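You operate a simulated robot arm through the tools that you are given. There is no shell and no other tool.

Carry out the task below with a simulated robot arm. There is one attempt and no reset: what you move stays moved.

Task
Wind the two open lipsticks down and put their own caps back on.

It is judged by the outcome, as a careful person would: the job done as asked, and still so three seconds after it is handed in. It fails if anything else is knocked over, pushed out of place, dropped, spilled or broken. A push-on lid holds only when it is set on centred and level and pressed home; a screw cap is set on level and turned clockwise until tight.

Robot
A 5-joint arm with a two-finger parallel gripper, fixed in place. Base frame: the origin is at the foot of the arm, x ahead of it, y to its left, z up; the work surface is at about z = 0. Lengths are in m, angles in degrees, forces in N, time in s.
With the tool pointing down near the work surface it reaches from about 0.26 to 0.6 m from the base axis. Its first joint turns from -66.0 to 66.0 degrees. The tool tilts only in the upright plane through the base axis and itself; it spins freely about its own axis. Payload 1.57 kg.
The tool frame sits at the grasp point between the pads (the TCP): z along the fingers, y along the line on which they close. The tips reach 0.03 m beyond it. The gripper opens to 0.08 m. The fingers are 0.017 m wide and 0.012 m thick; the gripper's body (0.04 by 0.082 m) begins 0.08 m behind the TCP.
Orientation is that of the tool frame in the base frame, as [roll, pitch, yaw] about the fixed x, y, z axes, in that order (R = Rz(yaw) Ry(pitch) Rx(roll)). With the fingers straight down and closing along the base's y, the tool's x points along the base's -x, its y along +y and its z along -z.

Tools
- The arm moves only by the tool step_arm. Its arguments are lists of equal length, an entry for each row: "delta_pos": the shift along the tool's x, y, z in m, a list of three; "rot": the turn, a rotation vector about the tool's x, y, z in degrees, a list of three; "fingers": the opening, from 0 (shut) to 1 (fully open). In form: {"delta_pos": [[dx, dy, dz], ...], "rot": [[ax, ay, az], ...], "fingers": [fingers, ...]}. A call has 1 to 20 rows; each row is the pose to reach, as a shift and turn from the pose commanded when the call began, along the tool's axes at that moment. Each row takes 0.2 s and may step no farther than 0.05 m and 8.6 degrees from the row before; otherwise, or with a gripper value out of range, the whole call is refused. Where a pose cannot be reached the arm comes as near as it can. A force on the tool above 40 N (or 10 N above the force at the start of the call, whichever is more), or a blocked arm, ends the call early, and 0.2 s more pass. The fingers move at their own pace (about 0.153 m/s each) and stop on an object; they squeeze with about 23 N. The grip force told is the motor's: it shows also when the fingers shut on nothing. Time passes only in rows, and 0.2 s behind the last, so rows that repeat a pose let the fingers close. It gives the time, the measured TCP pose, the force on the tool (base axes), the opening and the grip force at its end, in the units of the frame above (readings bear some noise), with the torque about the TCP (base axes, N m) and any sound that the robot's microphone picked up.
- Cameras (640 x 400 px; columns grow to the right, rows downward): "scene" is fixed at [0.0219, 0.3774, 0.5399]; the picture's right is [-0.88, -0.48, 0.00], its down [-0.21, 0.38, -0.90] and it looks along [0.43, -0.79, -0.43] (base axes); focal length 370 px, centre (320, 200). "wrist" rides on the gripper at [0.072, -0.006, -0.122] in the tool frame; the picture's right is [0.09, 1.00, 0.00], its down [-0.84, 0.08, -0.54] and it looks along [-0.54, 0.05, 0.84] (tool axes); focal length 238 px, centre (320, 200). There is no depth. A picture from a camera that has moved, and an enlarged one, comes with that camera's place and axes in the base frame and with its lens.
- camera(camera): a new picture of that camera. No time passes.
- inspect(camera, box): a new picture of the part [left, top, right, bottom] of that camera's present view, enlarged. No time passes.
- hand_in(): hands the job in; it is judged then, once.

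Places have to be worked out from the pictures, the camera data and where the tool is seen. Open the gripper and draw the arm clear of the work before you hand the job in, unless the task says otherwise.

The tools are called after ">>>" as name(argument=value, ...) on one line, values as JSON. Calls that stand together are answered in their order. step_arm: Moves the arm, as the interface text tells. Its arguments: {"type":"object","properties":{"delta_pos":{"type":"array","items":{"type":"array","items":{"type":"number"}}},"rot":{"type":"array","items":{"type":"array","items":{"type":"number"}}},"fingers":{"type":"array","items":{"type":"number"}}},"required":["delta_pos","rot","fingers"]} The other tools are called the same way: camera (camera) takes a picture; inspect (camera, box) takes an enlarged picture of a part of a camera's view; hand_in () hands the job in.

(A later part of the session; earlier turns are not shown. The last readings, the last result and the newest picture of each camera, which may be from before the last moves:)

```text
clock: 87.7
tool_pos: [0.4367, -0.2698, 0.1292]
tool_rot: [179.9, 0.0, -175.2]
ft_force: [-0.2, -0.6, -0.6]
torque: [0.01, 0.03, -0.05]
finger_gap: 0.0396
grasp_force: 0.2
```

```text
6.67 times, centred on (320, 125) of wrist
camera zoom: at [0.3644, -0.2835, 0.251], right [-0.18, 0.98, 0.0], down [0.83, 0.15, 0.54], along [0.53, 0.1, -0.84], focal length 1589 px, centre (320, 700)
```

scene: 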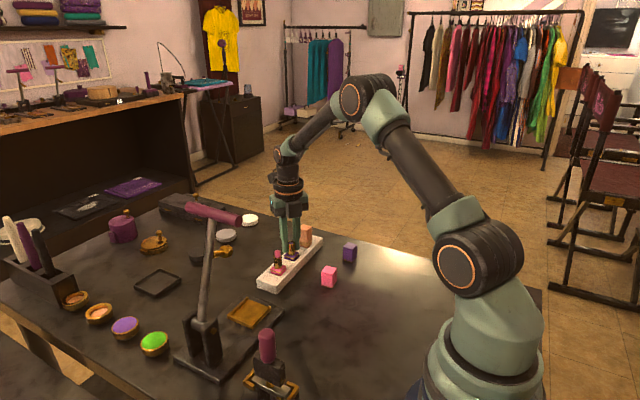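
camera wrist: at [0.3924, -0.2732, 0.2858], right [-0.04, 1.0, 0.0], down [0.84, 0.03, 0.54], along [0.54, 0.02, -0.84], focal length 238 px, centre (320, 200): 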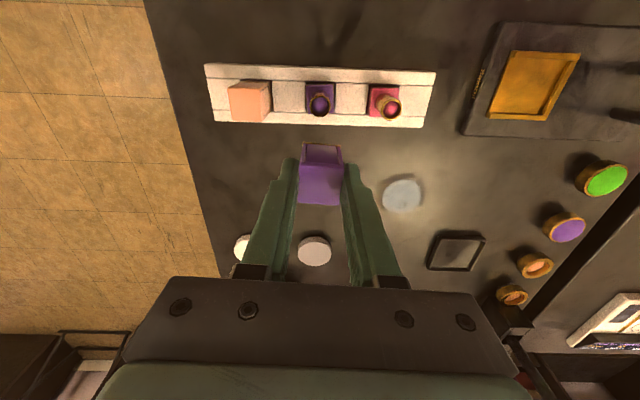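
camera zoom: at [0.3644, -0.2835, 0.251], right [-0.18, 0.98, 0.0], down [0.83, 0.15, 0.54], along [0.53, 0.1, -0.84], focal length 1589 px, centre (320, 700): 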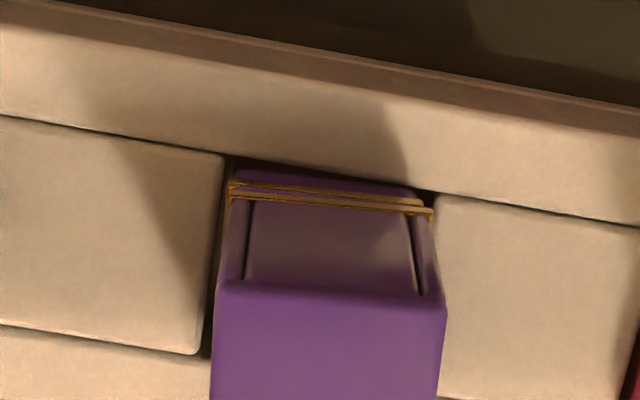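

Let me measure the released state precisely at full zoom before pressing.

>>> inspect(camera="wrist", box=[300, 116, 320, 128])

>>> inspect(camera="wrist", box=[320, 118, 340, 130])

```text
16.00 times, centred on (310, 122) of wrist
camera zoom: at [0.3644, -0.2835, 0.251], right [-0.18, 0.98, 0.0], down [0.83, 0.15, 0.54], along [0.53, 0.1, -0.84], focal length 3814 px, centre (480, 1448)
```

zoom: 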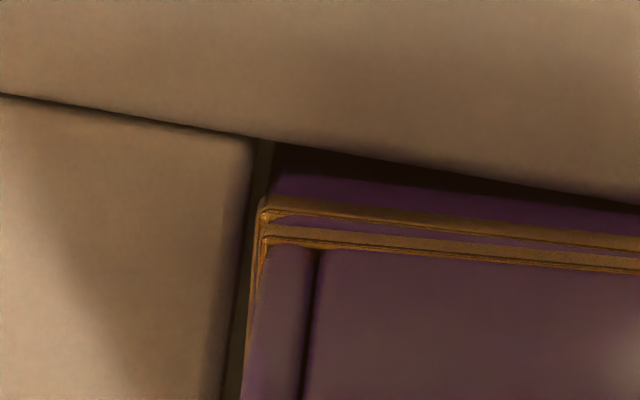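

```text
16.00 times, centred on (330, 124) of wrist
camera zoom: at [0.3644, -0.2835, 0.251], right [-0.18, 0.98, 0.0], down [0.83, 0.15, 0.54], along [0.53, 0.1, -0.84], focal length 3814 px, centre (160, 1416)
```

zoom: 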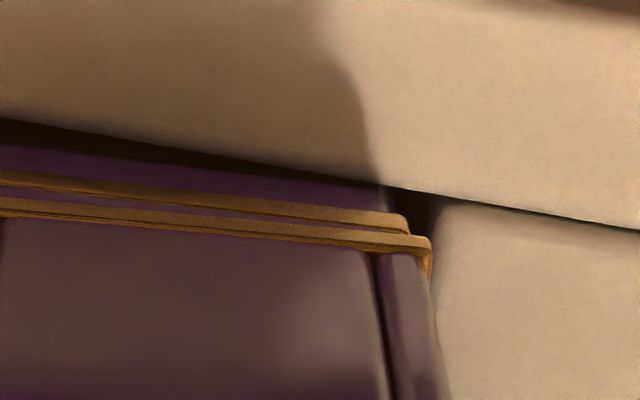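

The released cap is within ~0.5 mm (slightly +y). I close the fingers and press from the top, adding a gradual inward shift to counter the arm's outward flex.

>>> step_arm(delta_pos=[[0, 0, 0], [0, 0, 0], [0, 0, 0], [0, 0, 0.012], [0, 0, 0.022], [0.0001, 0, 0.024], [0.0002, 0, 0.025], [0.0003, 0, 0.026], [0.0004, 0, 0.027], [0.0005, 0, 0.0275], [0.0005, 0, 0.0275]], rot=[[0, 0, 0], [0, 0, 0], [0, 0, 0], [0, 0, 0], [0, 0, 0], [0, 0, 0], [0, 0, 0], [0, 0, 0], [0, 0, 0], [0, 0, 0], [0, 0, 0]], fingers=[0, 0, 0, 0, 0, 0, 0, 0, 0, 0, 0])

>>> inspect(camera="scene", box=[300, 246, 310, 252])

>>> inspect(camera="wrist", box=[290, 110, 350, 150])

```text
clock: 90.1
tool_pos: [0.4372, -0.2694, 0.103]
tool_rot: [-179.9, 0.2, -175.0]
ft_force: [-2.1, 0.7, 19.8]
torque: [0.01, 0.09, -0.02]
finger_gap: 0.0
grasp_force: 21.9
```

```text
16.00 times, centred on (305, 249) of scene
camera zoom: at [0.0218, 0.3775, 0.5398], right [-0.88, -0.48, 0.0], down [-0.21, 0.38, -0.9], along [0.43, -0.79, -0.43], focal length 5918 px, centre (560, -584)
```

zoom: 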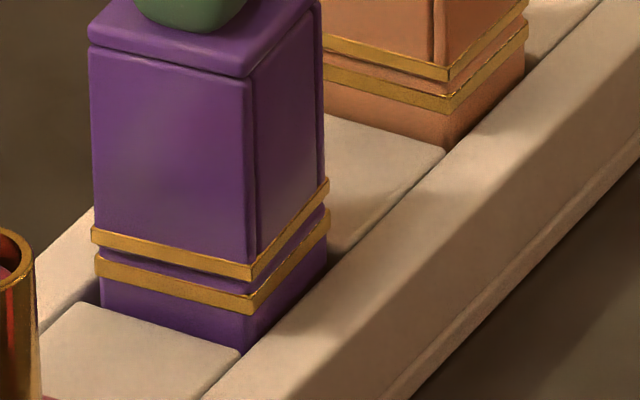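

```text
10.00 times, centred on (320, 130) of wrist
camera zoom: at [0.3647, -0.2836, 0.2247], right [-0.18, 0.98, 0.0], down [0.83, 0.15, 0.54], along [0.54, 0.09, -0.84], focal length 2384 px, centre (320, 900)
```

zoom: 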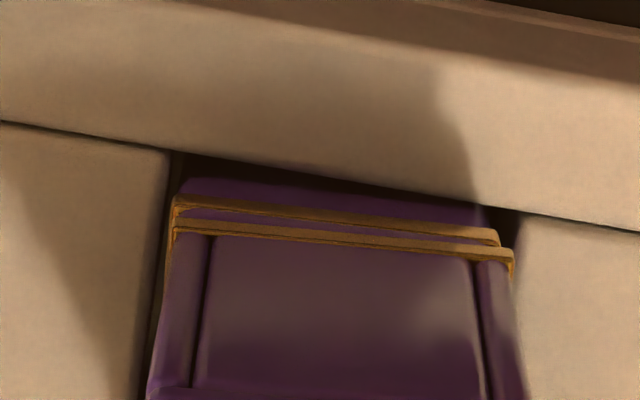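

At 20 N the cap is ~0.5 mm to the +y side. I increase the press by 1.5 mm while dragging slightly toward −y.

>>> step_arm(delta_pos=[[0, -0.0002, 0.0004], [0.0001, -0.0004, 0.0008], [0.0002, -0.0006, 0.0012], [0.0002, -0.0008, 0.0016], [0.0002, -0.0008, 0.0016]], rot=[[0, 0, 0], [0, 0, 0], [0, 0, 0], [0, 0, 0], [0, 0, 0]], fingers=[0, 0, 0, 0, 0])

>>> inspect(camera="scene", box=[300, 246, 310, 252])

>>> inspect(camera="wrist", box=[290, 110, 350, 150])

```text
clock: 91.3
tool_pos: [0.4358, -0.2727, 0.103]
tool_rot: [-179.9, 0.2, -175.0]
ft_force: [-2.0, 4.3, 37.2]
torque: [0.16, 0.16, 0.0]
finger_gap: 0.0
grasp_force: 21.5
```

```text
16.00 times, centred on (305, 249) of scene
camera zoom: at [0.0217, 0.3775, 0.5398], right [-0.88, -0.48, 0.0], down [-0.21, 0.38, -0.9], along [0.43, -0.79, -0.43], focal length 5918 px, centre (560, -584)
```

zoom: 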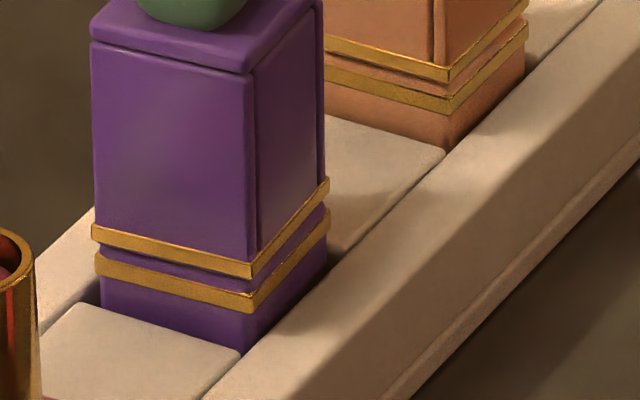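

```text
10.00 times, centred on (320, 130) of wrist
camera zoom: at [0.3649, -0.2848, 0.2241], right [-0.18, 0.98, 0.0], down [0.82, 0.15, 0.55], along [0.54, 0.09, -0.84], focal length 2384 px, centre (320, 900)
```

zoom: 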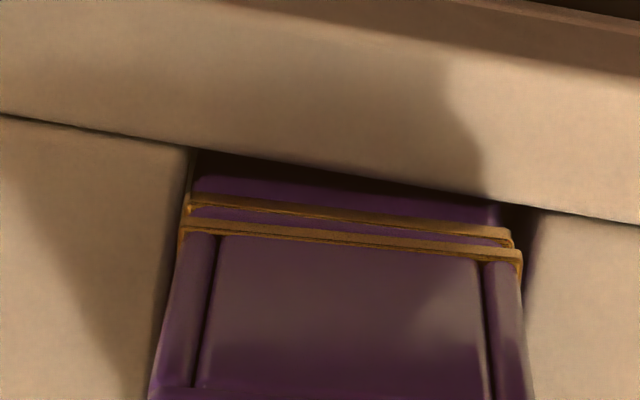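

At 37 N it's centred in y, and I see only about 1° of yaw difference (cap turned slightly more than the base). I look at the open pink base closely to understand the seat geometry.

>>> inspect(camera="scene", box=[278, 252, 308, 280])

>>> inspect(camera="scene", box=[290, 262, 300, 268])

>>> inspect(camera="scene", box=[326, 272, 336, 278])

```text
14.29 times, centred on (293, 266) of scene
camera zoom: at [0.0217, 0.3775, 0.5398], right [-0.88, -0.48, 0.0], down [-0.21, 0.38, -0.9], along [0.43, -0.79, -0.43], focal length 5284 px, centre (706, -743)
```

zoom: 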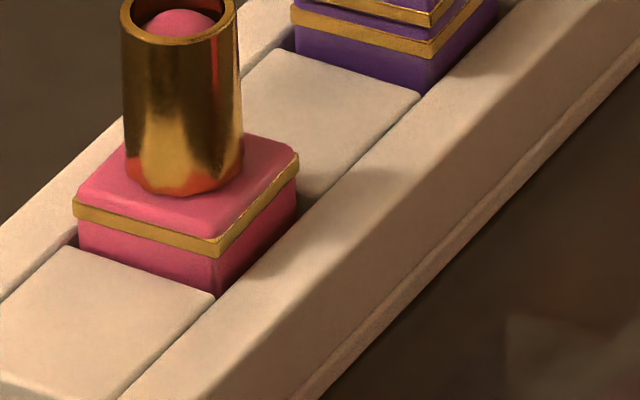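

```text
16.00 times, centred on (295, 265) of scene
camera zoom: at [0.0217, 0.3775, 0.5398], right [-0.88, -0.48, 0.0], down [-0.21, 0.38, -0.9], along [0.43, -0.79, -0.43], focal length 5918 px, centre (720, -840)
```

zoom: 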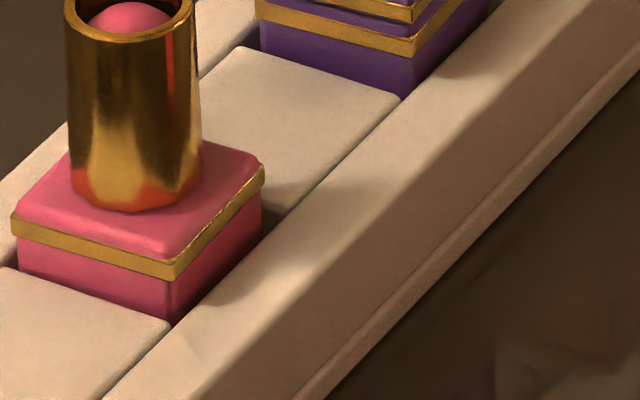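

```text
16.00 times, centred on (331, 275) of scene
camera zoom: at [0.0217, 0.3775, 0.5398], right [-0.88, -0.48, 0.0], down [-0.21, 0.38, -0.9], along [0.43, -0.79, -0.43], focal length 5918 px, centre (144, -1000)
```

zoom: 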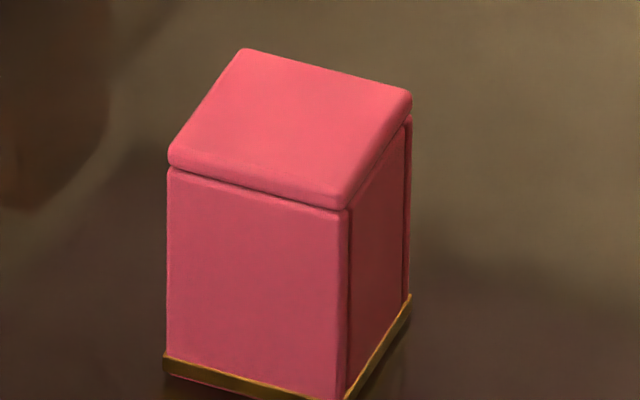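

The seat is simply the flat base top, so the cap should now be home. I back off and repeat the gentle lift test after this better-centred press.

>>> step_arm(delta_pos=[[0, 0.0004, -0.004], [0, 0.0008, -0.028], [0, 0.0008, -0.028], [0, 0.0008, -0.028], [0, 0.0008, -0.01], [0, 0.0008, 0.01], [0, 0.0008, 0.02], [0, 0.0008, 0.02], [0, 0.0008, 0.02], [0, 0.0008, 0.02], [0, 0.0008, 0.02]], rot=[[0, 0, 0], [0, 0, 0], [0, 0, 0], [0, 0, 0], [0, 0, 0], [0, 0, 0], [0, 0, 0], [0, 0, 0], [0, 0, 0], [0, 0, 0], [0, 0, 0]], fingers=[0, 0, 0.5, 0.5, 0.5, 0.5, 0.5, 0.5, 0.35, 0.2, 0.2])

>>> inspect(camera="scene", box=[300, 246, 310, 252])

>>> inspect(camera="wrist", box=[290, 120, 350, 160])

```text
clock: 93.7
tool_pos: [0.4356, -0.2705, 0.0801]
tool_rot: [179.9, 0.1, -175.1]
ft_force: [-0.5, 0.2, -0.4]
torque: [0.0, 0.01, 0.0]
finger_gap: 0.026
grasp_force: 22.7
```

```text
16.00 times, centred on (305, 249) of scene
camera zoom: at [0.0219, 0.3774, 0.5399], right [-0.88, -0.48, 0.0], down [-0.21, 0.38, -0.9], along [0.43, -0.79, -0.43], focal length 5918 px, centre (560, -584)
```

zoom: 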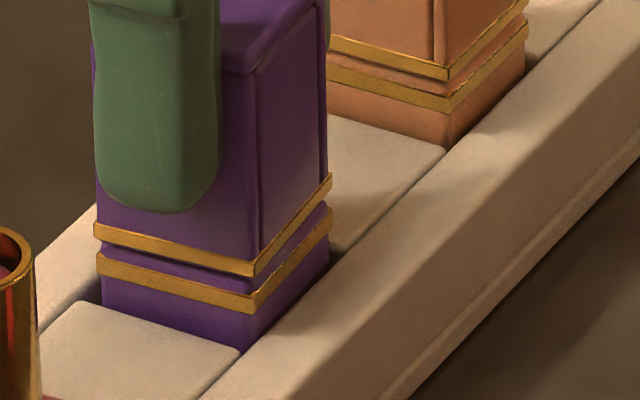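

```text
10.00 times, centred on (320, 140) of wrist
camera zoom: at [0.3643, -0.2837, 0.2014], right [-0.18, 0.98, 0.0], down [0.83, 0.15, 0.54], along [0.53, 0.1, -0.84], focal length 2384 px, centre (320, 800)
```

zoom: 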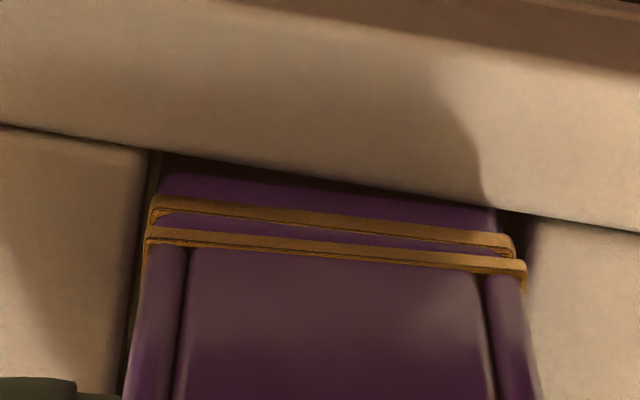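

Unloaded, the lip sits slightly higher again, so something elastic resists — most likely the ~1° yaw mismatch (wrist view: base edge 6.06° vs cap edge 4.85° in the picture). I lift 3 mm, turn the cap 1.1° clockwise to match the base, and re-measure.

>>> step_arm(delta_pos=[[0, 0, -0.0015], [0, 0, -0.003], [0, 0, -0.003], [0, 0, -0.003]], rot=[[0, 0, 0], [0, 0, 0], [0, 0, 1.1], [0, 0, 1.1]], fingers=[0.2, 0.2, 0.2, 0.2])

>>> inspect(camera="scene", box=[300, 246, 310, 252])

>>> inspect(camera="wrist", box=[304, 136, 324, 148])

>>> inspect(camera="wrist", box=[324, 138, 344, 150])

```text
clock: 94.7
tool_pos: [0.4373, -0.273, 0.0836]
tool_rot: [180.0, 0.0, -176.2]
ft_force: [0.1, -0.1, -0.1]
torque: [0.01, -0.03, 0.04]
finger_gap: 0.0257
grasp_force: 22.8
```

```text
16.00 times, centred on (305, 249) of scene
camera zoom: at [0.0219, 0.3774, 0.5399], right [-0.88, -0.48, 0.0], down [-0.21, 0.38, -0.9], along [0.43, -0.79, -0.43], focal length 5918 px, centre (560, -584)
```

zoom: 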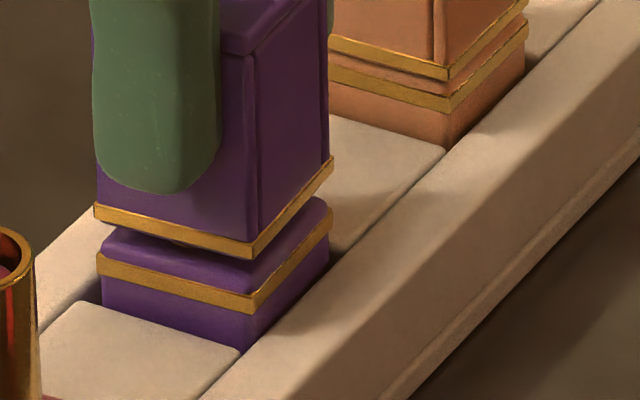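

```text
16.00 times, centred on (314, 142) of wrist
camera zoom: at [0.3639, -0.2825, 0.2046], right [-0.16, 0.99, 0.0], down [0.83, 0.13, 0.54], along [0.54, 0.09, -0.84], focal length 3814 px, centre (416, 1128)
```

zoom: 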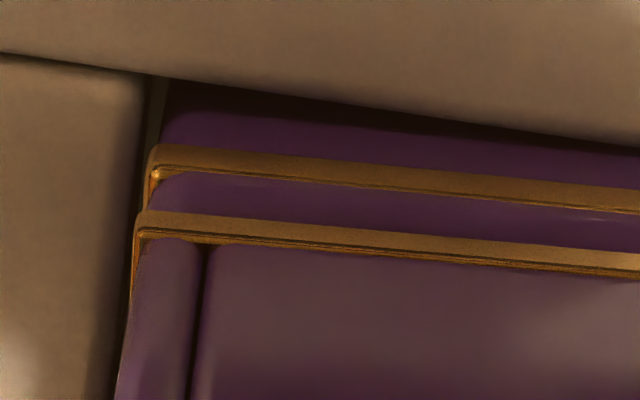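

```text
16.00 times, centred on (334, 144) of wrist
camera zoom: at [0.3639, -0.2825, 0.2046], right [-0.16, 0.99, 0.0], down [0.83, 0.13, 0.54], along [0.54, 0.09, -0.84], focal length 3814 px, centre (96, 1096)
```

zoom: 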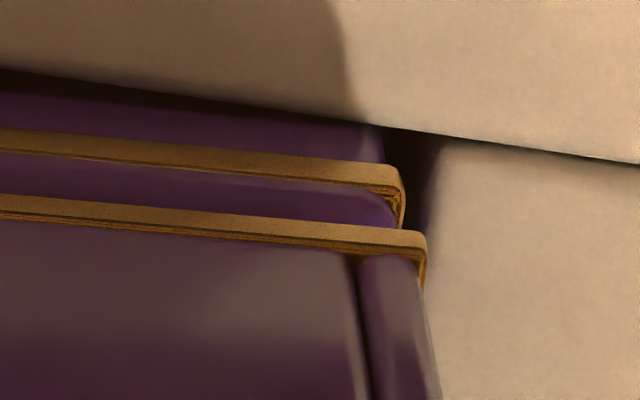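

Now yaw matches within 0.3°, and both cameras put the cap within ~0.15 mm of centre. I lower it straight down and watch the force.

>>> step_arm(delta_pos=[[0, -0.0001, 0.001], [0, -0.0001, 0.002], [0, -0.0001, 0.003], [0, -0.0001, 0.0035], [0, -0.0001, 0.004], [0, -0.0001, 0.0045]], rot=[[0, 0, 0.2], [0, 0, 0.2], [0, 0, 0.2], [0, 0, 0.2], [0, 0, 0.2], [0, 0, 0.2]], fingers=[0.2, 0.2, 0.2, 0.2, 0.2, 0.2])

>>> inspect(camera="scene", box=[300, 246, 310, 252])

>>> inspect(camera="wrist", box=[290, 120, 350, 160])

```text
clock: 96.1
tool_pos: [0.4366, -0.2706, 0.0793]
tool_rot: [180.0, 0.0, -176.4]
ft_force: [-3.4, 1.0, 8.7]
torque: [0.04, 0.17, 0.0]
finger_gap: 0.026
grasp_force: 23.0
```

```text
16.00 times, centred on (305, 249) of scene
camera zoom: at [0.0219, 0.3775, 0.5399], right [-0.88, -0.48, 0.0], down [-0.21, 0.38, -0.9], along [0.43, -0.79, -0.43], focal length 5918 px, centre (560, -584)
```

zoom: 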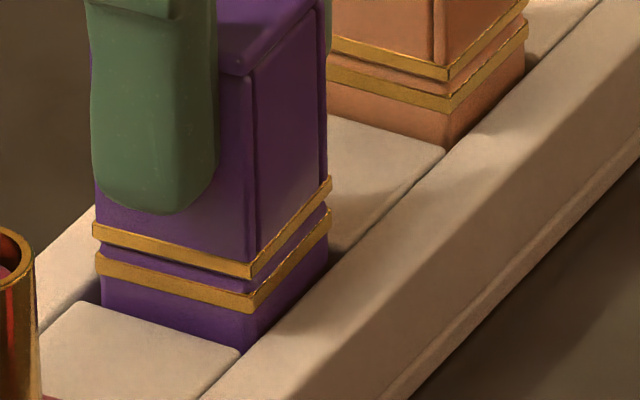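

```text
10.00 times, centred on (320, 140) of wrist
camera zoom: at [0.3643, -0.2823, 0.2009], right [-0.16, 0.99, 0.0], down [0.83, 0.13, 0.54], along [0.54, 0.08, -0.84], focal length 2384 px, centre (320, 800)
```

zoom: 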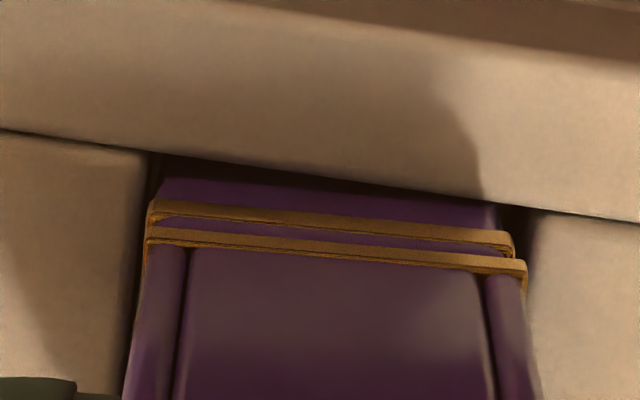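

Contact begins at the same height again. I want to compare the pink tube now with the very first picture, using the same box as then, and look at the whole situation once more.

>>> inspect(camera="scene", box=[262, 225, 312, 285])

>>> inspect(camera="scene", box=[286, 236, 296, 242])

>>> inspect(camera="scene", box=[310, 224, 320, 230])

```text
6.67 times, centred on (287, 255) of scene
camera zoom: at [0.0219, 0.3775, 0.5399], right [-0.88, -0.48, 0.0], down [-0.21, 0.38, -0.9], along [0.43, -0.79, -0.43], focal length 2466 px, centre (540, -167)
```

zoom: 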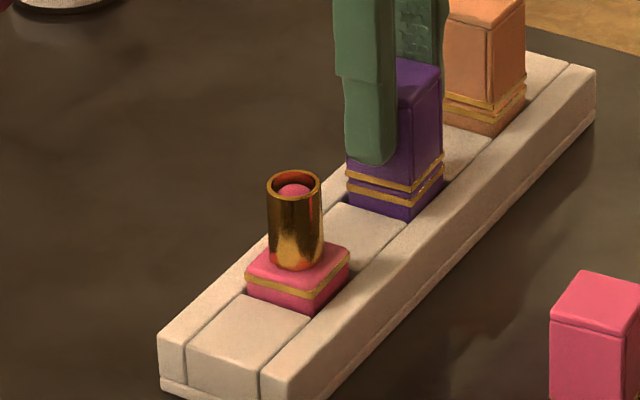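

```text
16.00 times, centred on (291, 239) of scene
camera zoom: at [0.0219, 0.3775, 0.5399], right [-0.88, -0.48, 0.0], down [-0.21, 0.38, -0.9], along [0.43, -0.79, -0.43], focal length 5918 px, centre (784, -424)
```

zoom: 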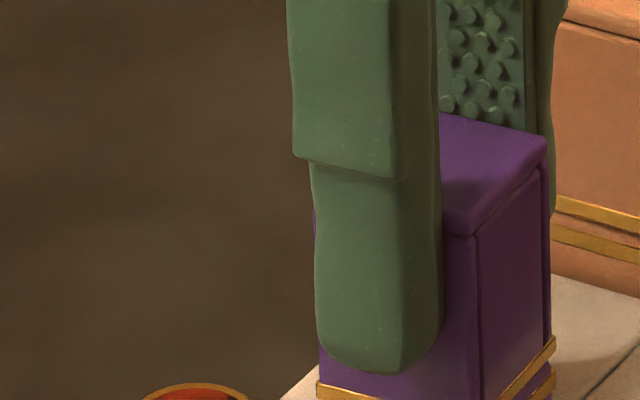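

```text
16.00 times, centred on (315, 227) of scene
camera zoom: at [0.0219, 0.3775, 0.5399], right [-0.88, -0.48, 0.0], down [-0.21, 0.38, -0.9], along [0.43, -0.79, -0.43], focal length 5918 px, centre (400, -232)
```

zoom: 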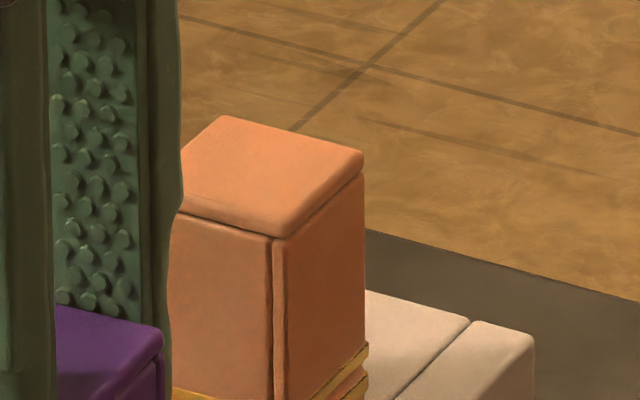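

The pink tube has its original height, so nothing is out of order with the parts. I try seating with a gentle yaw wiggle (±1.5°) under ~15 N while holding the cap level, with a slight inward shift to null the side force.

>>> step_arm(delta_pos=[[0.0003, 0.0001, 0.0003], [0.0003, 0.0001, 0.0006], [0.0003, 0.0001, 0.0008], [0.0003, 0.0001, 0.0008], [0.0003, 0.0001, 0.0008], [0.0003, 0.0001, 0.0008], [0.0003, 0.0001, 0.0008], [0.0003, 0.0001, 0.0008], [0.0003, 0.0001, 0.0008], [0.0003, 0.0001, 0.0008]], rot=[[0, 0, 0], [0, 0, 0], [0, 0, 0.7], [0, 0, 1.4], [0, 0, 0.7], [0, 0, 0], [0, 0, -0.7], [0, 0, -1.4], [0, 0, -0.7], [0, 0, 0]], fingers=[0.2, 0.2, 0.2, 0.2, 0.2, 0.2, 0.2, 0.2, 0.2, 0.2])

>>> inspect(camera="scene", box=[300, 246, 310, 252])

>>> inspect(camera="wrist", box=[290, 120, 350, 160])

```text
clock: 98.3
tool_pos: [0.435, -0.2704, 0.0787]
tool_rot: [-180.0, 0.1, -176.5]
ft_force: [4.8, -0.6, 17.0]
torque: [0.0, -0.22, 0.0]
finger_gap: 0.0257
grasp_force: 22.7
```

```text
16.00 times, centred on (305, 249) of scene
camera zoom: at [0.0218, 0.3775, 0.5398], right [-0.88, -0.48, 0.0], down [-0.21, 0.38, -0.9], along [0.43, -0.79, -0.43], focal length 5918 px, centre (560, -584)
```

zoom: 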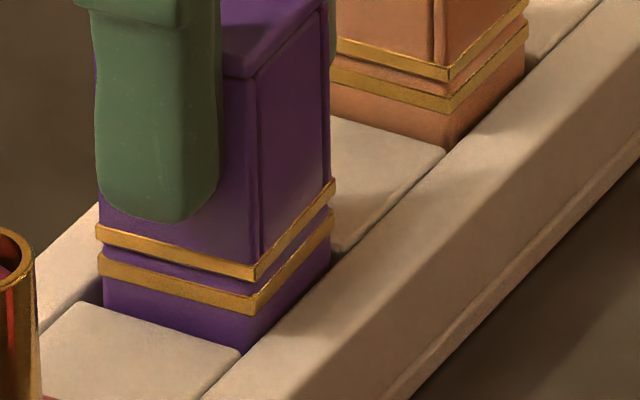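

```text
10.00 times, centred on (320, 140) of wrist
camera zoom: at [0.3634, -0.2822, 0.1996], right [-0.15, 0.99, 0.0], down [0.83, 0.13, 0.54], along [0.54, 0.08, -0.84], focal length 2384 px, centre (320, 800)
```

zoom: 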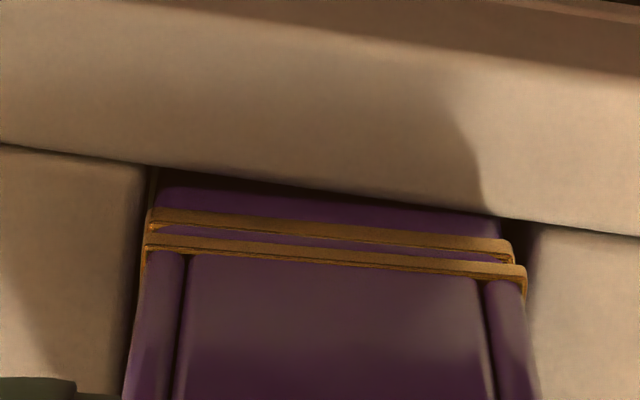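

The side force swings sign with only 0.3 mm, so the cap is closely guided by the tube now. I release it gently here and rise, then I'll take a low side view with the wrist camera to see the real gap.

>>> step_arm(delta_pos=[[-0.00015, 0, 0], [-0.00015, 0, -0.0005], [-0.00015, 0, -0.0005], [-0.00015, 0, -0.0005], [-0.00015, 0, -0.0005], [-0.00015, 0, -0.02], [-0.00015, 0, -0.05], [-0.00015, 0, -0.08], [-0.00015, 0, -0.08]], rot=[[0, 0, 0], [0, 0, 0], [0, 0, 0], [0, 0, 0], [0, 0, 0], [0, 0, 0], [0, 0, 0], [0, 0, 0], [0, 0, 0]], fingers=[0.2, 0.2, 0.5, 0.5, 0.5, 0.5, 0.5, 0.5, 0.5])

>>> inspect(camera="scene", box=[303, 244, 313, 250])

>>> camera(camera="wrist")

```text
clock: 100.3
tool_pos: [0.4352, -0.2685, 0.1575]
tool_rot: [-179.9, 0.0, -176.5]
ft_force: [-0.1, -0.3, -0.1]
torque: [0.01, -0.01, 0.01]
finger_gap: 0.04
grasp_force: 0.0
```

```text
16.00 times, centred on (308, 247) of scene
camera zoom: at [0.0219, 0.3774, 0.5399], right [-0.88, -0.48, 0.0], down [-0.21, 0.38, -0.9], along [0.43, -0.79, -0.43], focal length 5918 px, centre (512, -552)
```

zoom: 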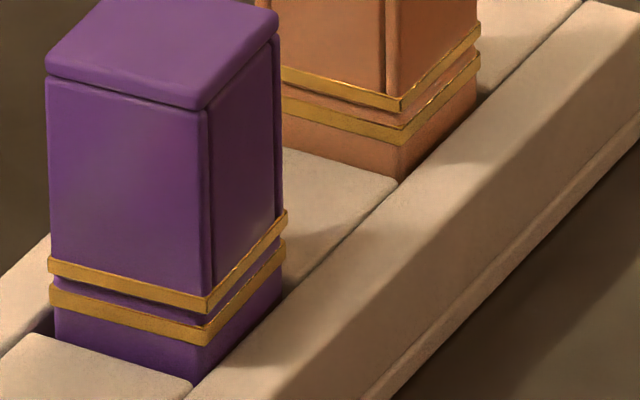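

```text
taken
camera wrist: at [0.364, -0.2819, 0.2798], right [-0.16, 0.99, 0.0], down [0.83, 0.13, 0.54], along [0.54, 0.08, -0.84], focal length 238 px, centre (320, 200)
```

wrist: 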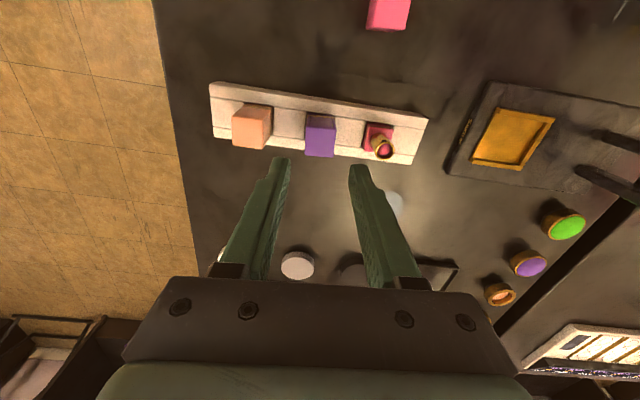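

In this picture the purple lip sits at the same height as the orange one within ~0.2 mm, nearly level, and yaw is now matched. I press it again from the top, centred, with flex compensation.

>>> step_arm(delta_pos=[[-0.001, 0, 0], [-0.001, 0, 0.015], [-0.001, 0, 0.03], [-0.001, 0, 0.045], [-0.001, 0, 0.051], [-0.001, 0, 0.053], [-0.0009, 0.0001, 0.054], [-0.0008, 0.0001, 0.055], [-0.0007, 0.0002, 0.056], [-0.0006, 0.0002, 0.057], [-0.0006, 0.0002, 0.057]], rot=[[0, 0, 0], [0, 0, 0], [0, 0, 0], [0, 0, 0], [0, 0, 0], [0, 0, 0], [0, 0, 0], [0, 0, 0], [0, 0, 0], [0, 0, 0], [0, 0, 0]], fingers=[0, 0, 0, 0, 0, 0, 0, 0, 0, 0, 0])

>>> inspect(camera="scene", box=[303, 244, 313, 250])

>>> inspect(camera="wrist", box=[260, 110, 380, 200])

```text
clock: 102.7
tool_pos: [0.4365, -0.2713, 0.1023]
tool_rot: [-179.8, 0.3, -176.4]
ft_force: [-1.5, 2.8, 30.1]
torque: [0.04, 0.13, 0.01]
finger_gap: 0.0003
grasp_force: 20.9
```

```text
16.00 times, centred on (308, 247) of scene
camera zoom: at [0.0218, 0.3775, 0.5398], right [-0.88, -0.48, 0.0], down [-0.21, 0.38, -0.9], along [0.43, -0.79, -0.43], focal length 5918 px, centre (512, -552)
```

zoom: 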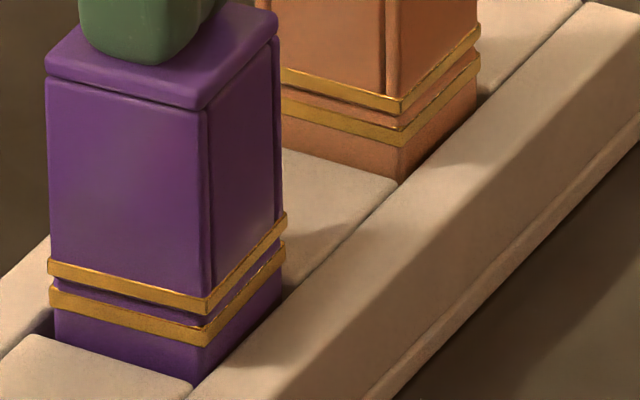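

```text
4.44 times, centred on (320, 155) of wrist
camera zoom: at [0.3648, -0.2822, 0.2243], right [-0.16, 0.99, 0.0], down [0.83, 0.13, 0.55], along [0.54, 0.08, -0.84], focal length 1059 px, centre (320, 400)
```

zoom: 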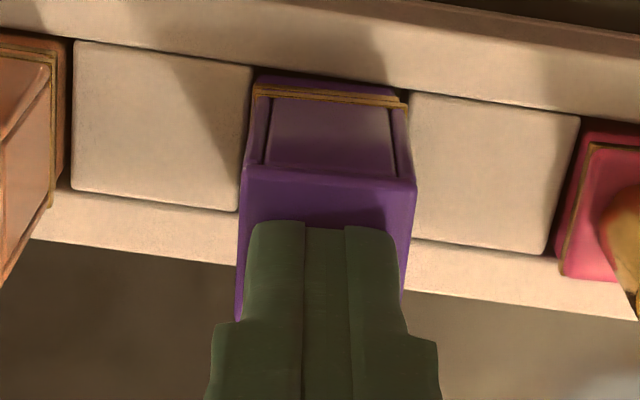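

Under 30 N the lip is now at or slightly below the orange reference. I push to just under 40 N and hold briefly.

>>> step_arm(delta_pos=[[0.0001, 0, 0.0004], [0.0001, 0.0001, 0.0007], [0.0001, 0.0001, 0.0007], [0.0001, 0.0001, 0.0007]], rot=[[0, 0, 0], [0, 0, 0], [0, 0, 0], [0, 0, 0]], fingers=[0, 0, 0, 0])

>>> inspect(camera="scene", box=[303, 244, 313, 250])

```text
clock: 103.7
tool_pos: [0.4363, -0.2699, 0.1024]
tool_rot: [-179.8, 0.3, -176.4]
ft_force: [-3.2, 1.6, 34.9]
torque: [0.04, 0.15, -0.03]
finger_gap: 0.0001
grasp_force: 21.8
```

```text
16.00 times, centred on (308, 247) of scene
camera zoom: at [0.0217, 0.3775, 0.5398], right [-0.88, -0.48, 0.0], down [-0.21, 0.38, -0.9], along [0.43, -0.79, -0.43], focal length 5918 px, centre (512, -552)
```

zoom: 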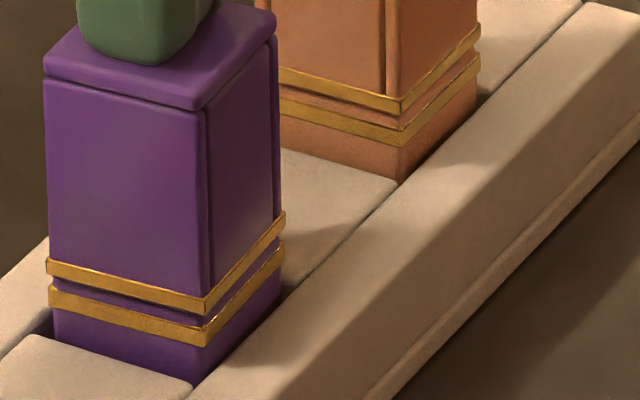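

Firm at 35 N. I back off, re-grip and repeat the 3 mm lift test.

>>> step_arm(delta_pos=[[0, -0.0001, -0.005], [0, -0.0003, -0.028], [0, -0.0003, -0.028], [0, -0.0003, -0.028], [0, -0.0003, -0.01], [0, -0.0003, 0.01], [0, -0.0003, 0.02], [0, -0.0003, 0.02], [0, -0.0003, 0.02], [0, -0.0003, 0.02], [0, -0.0003, 0.02], [0, -0.0003, 0.0185], [0, -0.0003, 0.017], [0, -0.0003, 0.017]], rot=[[0, 0, 0], [0, 0, 0], [0, 0, 0], [0, 0, 0], [0, 0, 0], [0, 0, 0], [0, 0, 0], [0, 0, 0], [0, 0, 0], [0, 0, 0], [0, 0, 0], [0, 0, 0], [0, 0, 0], [0, 0, 0]], fingers=[0, 0, 0.5, 0.5, 0.5, 0.5, 0.5, 0.5, 0.35, 0.2, 0.2, 0.2, 0.2, 0.2])

>>> inspect(camera="scene", box=[303, 244, 313, 250])

>>> inspect(camera="wrist", box=[290, 120, 350, 160])

```text
clock: 106.7
tool_pos: [0.4352, -0.2701, 0.0823]
tool_rot: [-180.0, 0.1, -176.4]
ft_force: [0.2, 0.2, 0.2]
torque: [0.0, -0.04, -0.02]
finger_gap: 0.0258
grasp_force: 22.6
```

```text
16.00 times, centred on (308, 247) of scene
camera zoom: at [0.0219, 0.3774, 0.5399], right [-0.88, -0.48, 0.0], down [-0.21, 0.38, -0.9], along [0.43, -0.79, -0.43], focal length 5918 px, centre (512, -552)
```

zoom: 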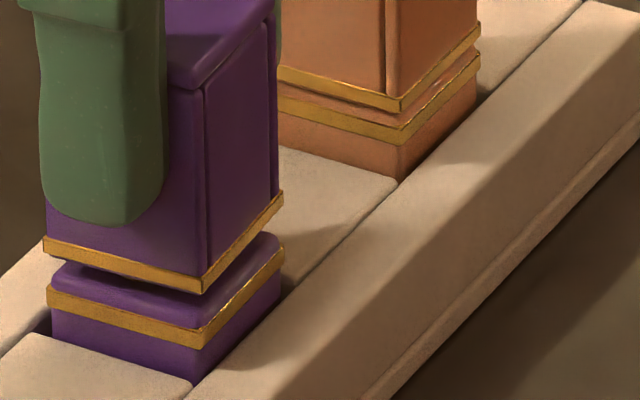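

```text
10.00 times, centred on (320, 140) of wrist
camera zoom: at [0.3645, -0.2818, 0.2047], right [-0.16, 0.99, 0.0], down [0.83, 0.13, 0.54], along [0.54, 0.08, -0.84], focal length 2384 px, centre (320, 800)
```

zoom: 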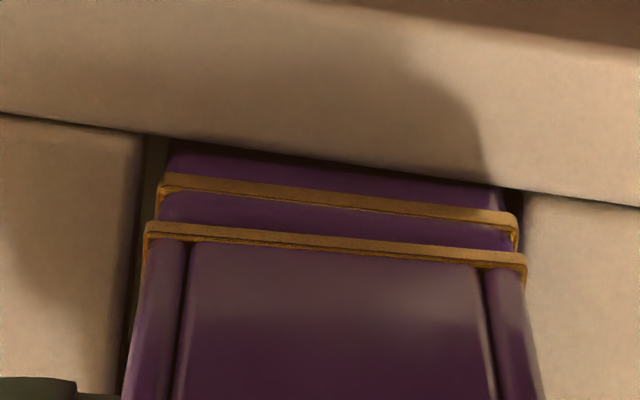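

It still lifts freely. To learn whether a seated cap resists lifting at all, I'll compare with the orange one (a tiny lift of its cap). First I set the purple cap back down and release it.

>>> step_arm(delta_pos=[[0, 0, 0.001], [0, 0, 0.002], [0, 0, 0.003], [0, 0, 0.0036], [0, 0, 0.0036], [0, 0, 0.0036], [0, 0, 0.0036], [0, 0, -0.02], [0, 0, -0.05], [0, 0, -0.07], [0, 0, -0.07]], rot=[[0, 0, 0], [0, 0, 0], [0, 0, 0], [0, 0, 0], [0, 0, 0], [0, 0, 0], [0, 0, 0], [0, 0, 0], [0, 0, 0], [0, 0, 0], [0, 0, 0]], fingers=[0.2, 0.2, 0.2, 0.2, 0.5, 0.5, 0.5, 0.5, 0.5, 0.5, 0.5])

>>> inspect(camera="scene", box=[303, 240, 323, 252])

>>> inspect(camera="wrist", box=[210, 80, 350, 170])

```text
clock: 109.1
tool_pos: [0.436, -0.271, 0.1528]
tool_rot: [180.0, 0.1, -176.4]
ft_force: [0.1, 0.5, 0.5]
torque: [-0.02, -0.01, -0.02]
finger_gap: 0.0401
grasp_force: 0.0
```

```text
16.00 times, centred on (313, 246) of scene
camera zoom: at [0.0219, 0.3774, 0.5399], right [-0.88, -0.48, 0.0], down [-0.21, 0.38, -0.9], along [0.43, -0.79, -0.43], focal length 5918 px, centre (432, -536)
```

zoom: 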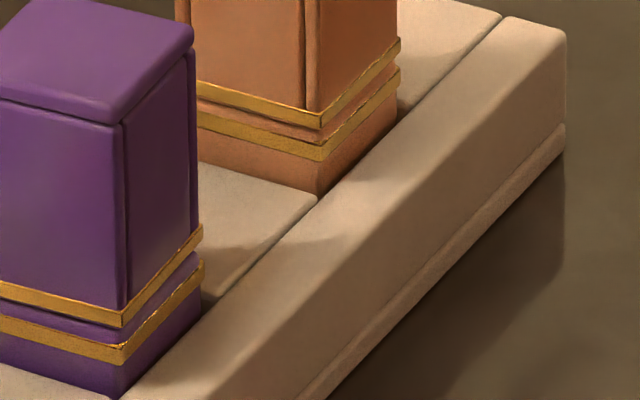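

```text
4.44 times, centred on (280, 125) of wrist
camera zoom: at [0.3643, -0.2829, 0.2745], right [-0.16, 0.99, 0.0], down [0.83, 0.13, 0.54], along [0.54, 0.08, -0.84], focal length 1059 px, centre (498, 533)
```

zoom: 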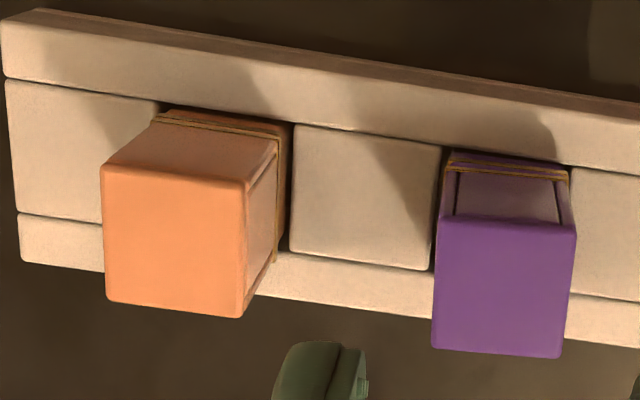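

Comparing strips at the three visible corners: orange is uniform (≈13 px), but purple reads about 9/13/16. So cap and base are tilted ~1.5–2° to each other. Most likely the base was wedged at an angle in its pocket when I hit the winding stop. The fix is to take the cap off, then lift the lipstick slightly by its tube, square it, and set it down flat. First I re-grip the cap.

>>> step_arm(delta_pos=[[0, 0, 0.02], [0, 0, 0.04], [0, 0, 0.06], [0, 0, 0.07], [0, 0, 0.0725], [0, 0, 0.0725], [0, 0, 0.0725], [0, 0, 0.0725]], rot=[[0, 0, 0], [0, 0, 0], [0, 0, 0], [0, 0, 0], [0, 0, 0], [0, 0, 0], [0, 0, 0], [0, 0, 0]], fingers=[0.5, 0.5, 0.5, 0.5, 0.5, 0.35, 0.2, 0.2])

>>> inspect(camera="wrist", box=[260, 110, 380, 200])

```text
clock: 110.9
tool_pos: [0.4347, -0.2708, 0.0808]
tool_rot: [180.0, 0.1, -176.4]
ft_force: [0.7, 0.8, -0.5]
torque: [-0.01, -0.01, 0.01]
finger_gap: 0.0259
grasp_force: 22.8
```

```text
4.44 times, centred on (320, 155) of wrist
camera zoom: at [0.3644, -0.2827, 0.2019], right [-0.16, 0.99, 0.0], down [0.83, 0.13, 0.54], along [0.54, 0.08, -0.84], focal length 1059 px, centre (320, 400)
```

zoom: 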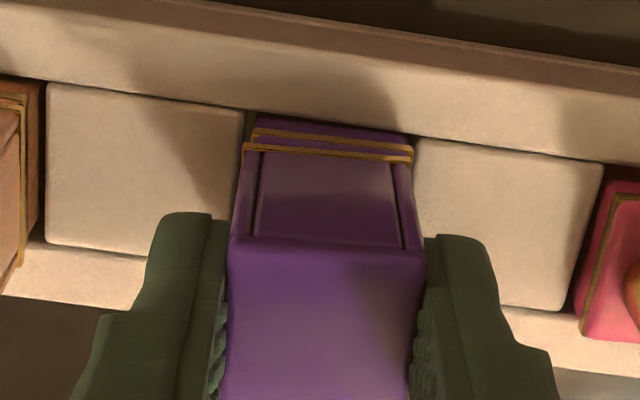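

Cap gripped. I lift it straight up clear of the tube and carry it back over its original spot on the table.

>>> step_arm(delta_pos=[[0, 0, -0.01], [0, 0, -0.03], [0, 0, -0.06], [0, 0, -0.085], [0.022, -0.013, -0.085], [0.044, -0.026, -0.085], [0.066, -0.039, -0.085], [0.088, -0.052, -0.085], [0.1105, -0.0647, -0.085], [0.1105, -0.0647, -0.05], [0.1105, -0.0647, -0.01], [0.1105, -0.0647, 0.02], [0.1105, -0.0647, 0.03], [0.1105, -0.0647, 0.03]], rot=[[0, 0, 0], [0, 0, 0], [0, 0, 0], [0, 0, 0], [0, 0, 0], [0, 0, 0], [0, 0, 0], [0, 0, 0], [0, 0, 0], [0, 0, 0], [0, 0, 0], [0, 0, 0], [0, 0, 0], [0, 0, 0]], fingers=[0.2, 0.2, 0.2, 0.2, 0.2, 0.2, 0.2, 0.2, 0.2, 0.2, 0.2, 0.2, 0.2, 0.2])

>>> inspect(camera="scene", box=[250, 210, 370, 300])

>>> inspect(camera="scene", box=[303, 240, 323, 252])

```text
clock: 113.9
tool_pos: [0.3282, -0.3421, 0.0509]
tool_rot: [-180.0, -0.1, -176.5]
ft_force: [-0.5, 0.3, 0.1]
torque: [0.0, 0.01, -0.01]
finger_gap: 0.0258
grasp_force: 23.2
```

```text
4.44 times, centred on (310, 255) of scene
camera zoom: at [0.0219, 0.3774, 0.5399], right [-0.88, -0.48, 0.0], down [-0.21, 0.38, -0.9], along [0.43, -0.79, -0.43], focal length 1644 px, centre (364, -44)
```

zoom: 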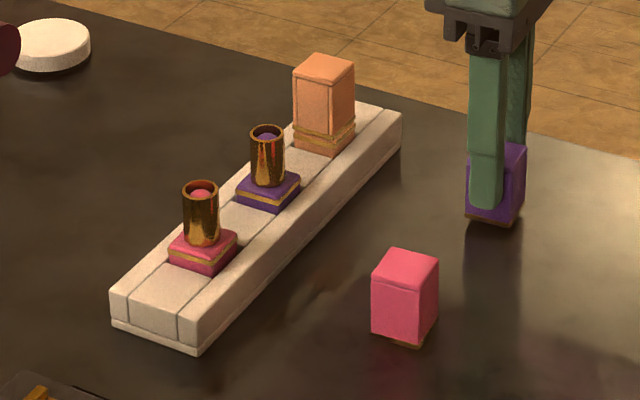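

```text
16.00 times, centred on (313, 246) of scene
camera zoom: at [0.0219, 0.3774, 0.5399], right [-0.88, -0.48, 0.0], down [-0.21, 0.38, -0.9], along [0.43, -0.79, -0.43], focal length 5918 px, centre (432, -536)
```

zoom: 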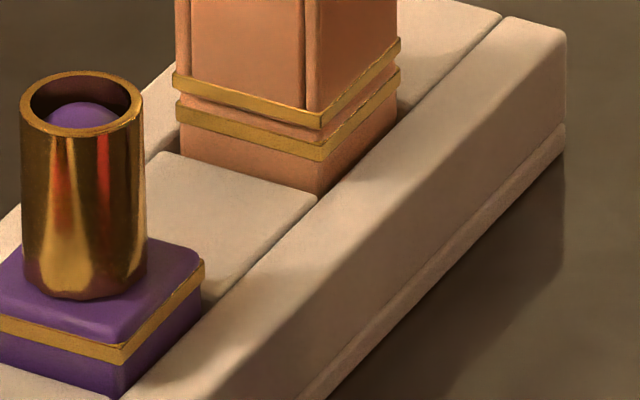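

The tube now looks properly upright in its pocket. I set the cap down on the table gently, going to contact.

>>> step_arm(delta_pos=[[0, 0, 0.002], [0, 0, 0.004], [0, 0, 0.005], [0, 0, 0.0055], [0, 0, 0.006], [0, 0, 0.0065]], rot=[[0, 0, 0], [0, 0, 0], [0, 0, 0], [0, 0, 0], [0, 0, 0], [0, 0, 0]], fingers=[0.2, 0.2, 0.2, 0.2, 0.2, 0.2])

>>> inspect(camera="scene", box=[330, 235, 362, 260])

```text
clock: 115.3
tool_pos: [0.3303, -0.3417, 0.0442]
tool_rot: [180.0, -0.1, -176.4]
ft_force: [-4.6, 5.4, 18.5]
torque: [0.19, 0.08, 0.02]
finger_gap: 0.0261
grasp_force: 22.7
```

```text
16.00 times, centred on (346, 248) of scene
camera zoom: at [0.0218, 0.3775, 0.5398], right [-0.88, -0.48, 0.0], down [-0.21, 0.38, -0.9], along [0.43, -0.79, -0.43], focal length 5918 px, centre (-96, -560)
```

zoom: 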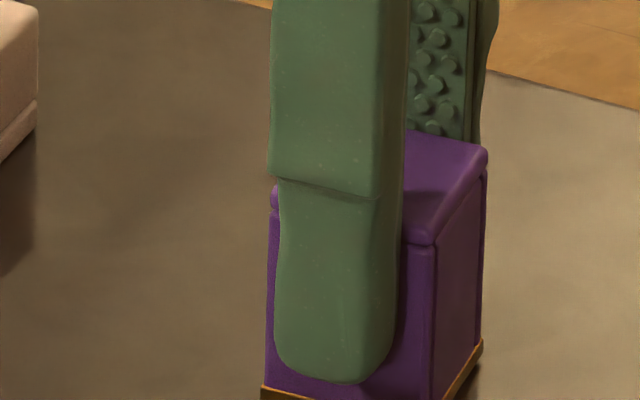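

The cap is on the table (18 N contact; the lateral part is again pure arm flex, useful to know). I unload, open, and rise.

>>> step_arm(delta_pos=[[0, 0, -0.0018], [0, 0, -0.0018], [0, 0, -0.0018], [0, 0, -0.0018], [0, 0, -0.03], [0, 0, -0.07], [0, 0, -0.115], [0, 0, -0.115]], rot=[[0, 0, 0], [0, 0, 0], [0, 0, 0], [0, 0, 0], [0, 0, 0], [0, 0, 0], [0, 0, 0], [0, 0, 0]], fingers=[0.2, 0.5, 0.5, 0.5, 0.5, 0.5, 0.5, 0.5])

>>> inspect(camera="scene", box=[250, 210, 370, 300])

>>> inspect(camera="wrist", box=[240, 100, 400, 200])

```text
clock: 117.1
tool_pos: [0.3291, -0.3425, 0.1585]
tool_rot: [-180.0, 0.1, -176.3]
ft_force: [-0.5, -1.4, -0.2]
torque: [-0.02, -0.01, -0.01]
finger_gap: 0.0399
grasp_force: 0.1
```

```text
4.44 times, centred on (310, 255) of scene
camera zoom: at [0.0219, 0.3774, 0.5399], right [-0.88, -0.48, 0.0], down [-0.21, 0.38, -0.9], along [0.43, -0.79, -0.43], focal length 1644 px, centre (364, -44)
```

zoom: 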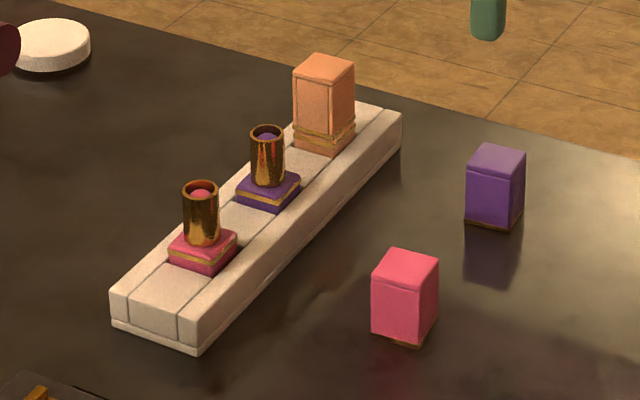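

```text
4.00 times, centred on (320, 150) of wrist
camera zoom: at [0.258, -0.3538, 0.2808], right [-0.16, 0.99, 0.0], down [0.83, 0.13, 0.54], along [0.54, 0.08, -0.84], focal length 953 px, centre (320, 400)
```

zoom: 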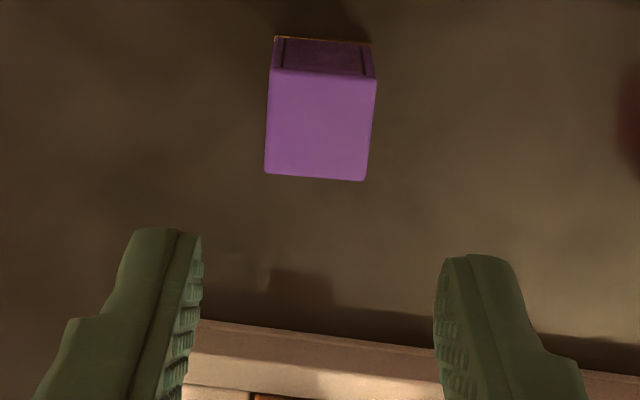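

The cap stands upright on the table. I go back above the purple lipstick for a clean top view of its base.

>>> step_arm(delta_pos=[[-0.0224, 0.0129, 0], [-0.0447, 0.0258, 0], [-0.0671, 0.0388, 0], [-0.0894, 0.0517, 0], [-0.1118, 0.0646, 0], [-0.1118, 0.0646, 0]], rot=[[0, 0, 0], [0, 0, 0], [0, 0, 0], [0, 0, 0], [0, 0, 0], [0, 0, 0]], fingers=[0.5, 0.5, 0.5, 0.5, 0.5, 0.5])

>>> inspect(camera="wrist", box=[280, 95, 360, 155])

>>> inspect(camera="wrist", box=[200, 70, 430, 200])

```text
clock: 118.5
tool_pos: [0.4378, -0.269, 0.1588]
tool_rot: [179.9, 0.0, -176.4]
ft_force: [0.1, 0.3, -0.2]
torque: [-0.01, 0.01, 0.01]
finger_gap: 0.0402
grasp_force: 0.0
```

```text
6.67 times, centred on (320, 125) of wrist
camera zoom: at [0.3664, -0.2815, 0.2809], right [-0.16, 0.99, 0.0], down [0.83, 0.13, 0.54], along [0.54, 0.08, -0.84], focal length 1589 px, centre (320, 700)
```

zoom: 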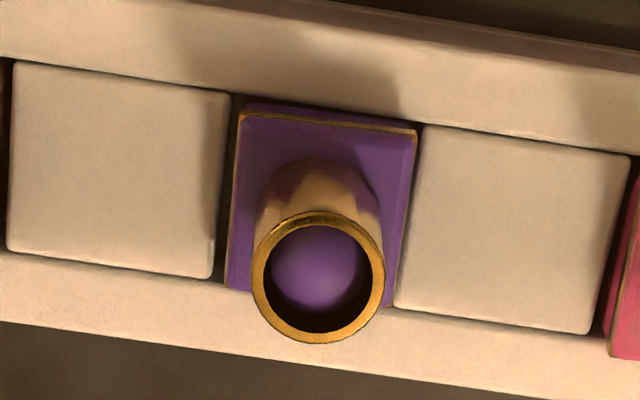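

```text
2.78 times, centred on (315, 135) of wrist
camera zoom: at [0.3664, -0.2815, 0.2809], right [-0.16, 0.99, 0.0], down [0.83, 0.13, 0.54], along [0.54, 0.08, -0.84], focal length 663 px, centre (334, 381)
```

zoom: 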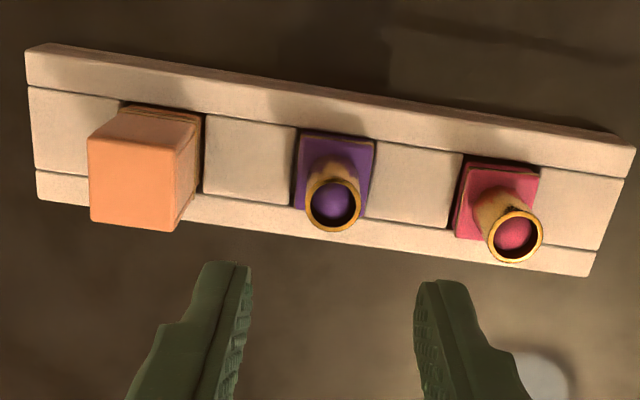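

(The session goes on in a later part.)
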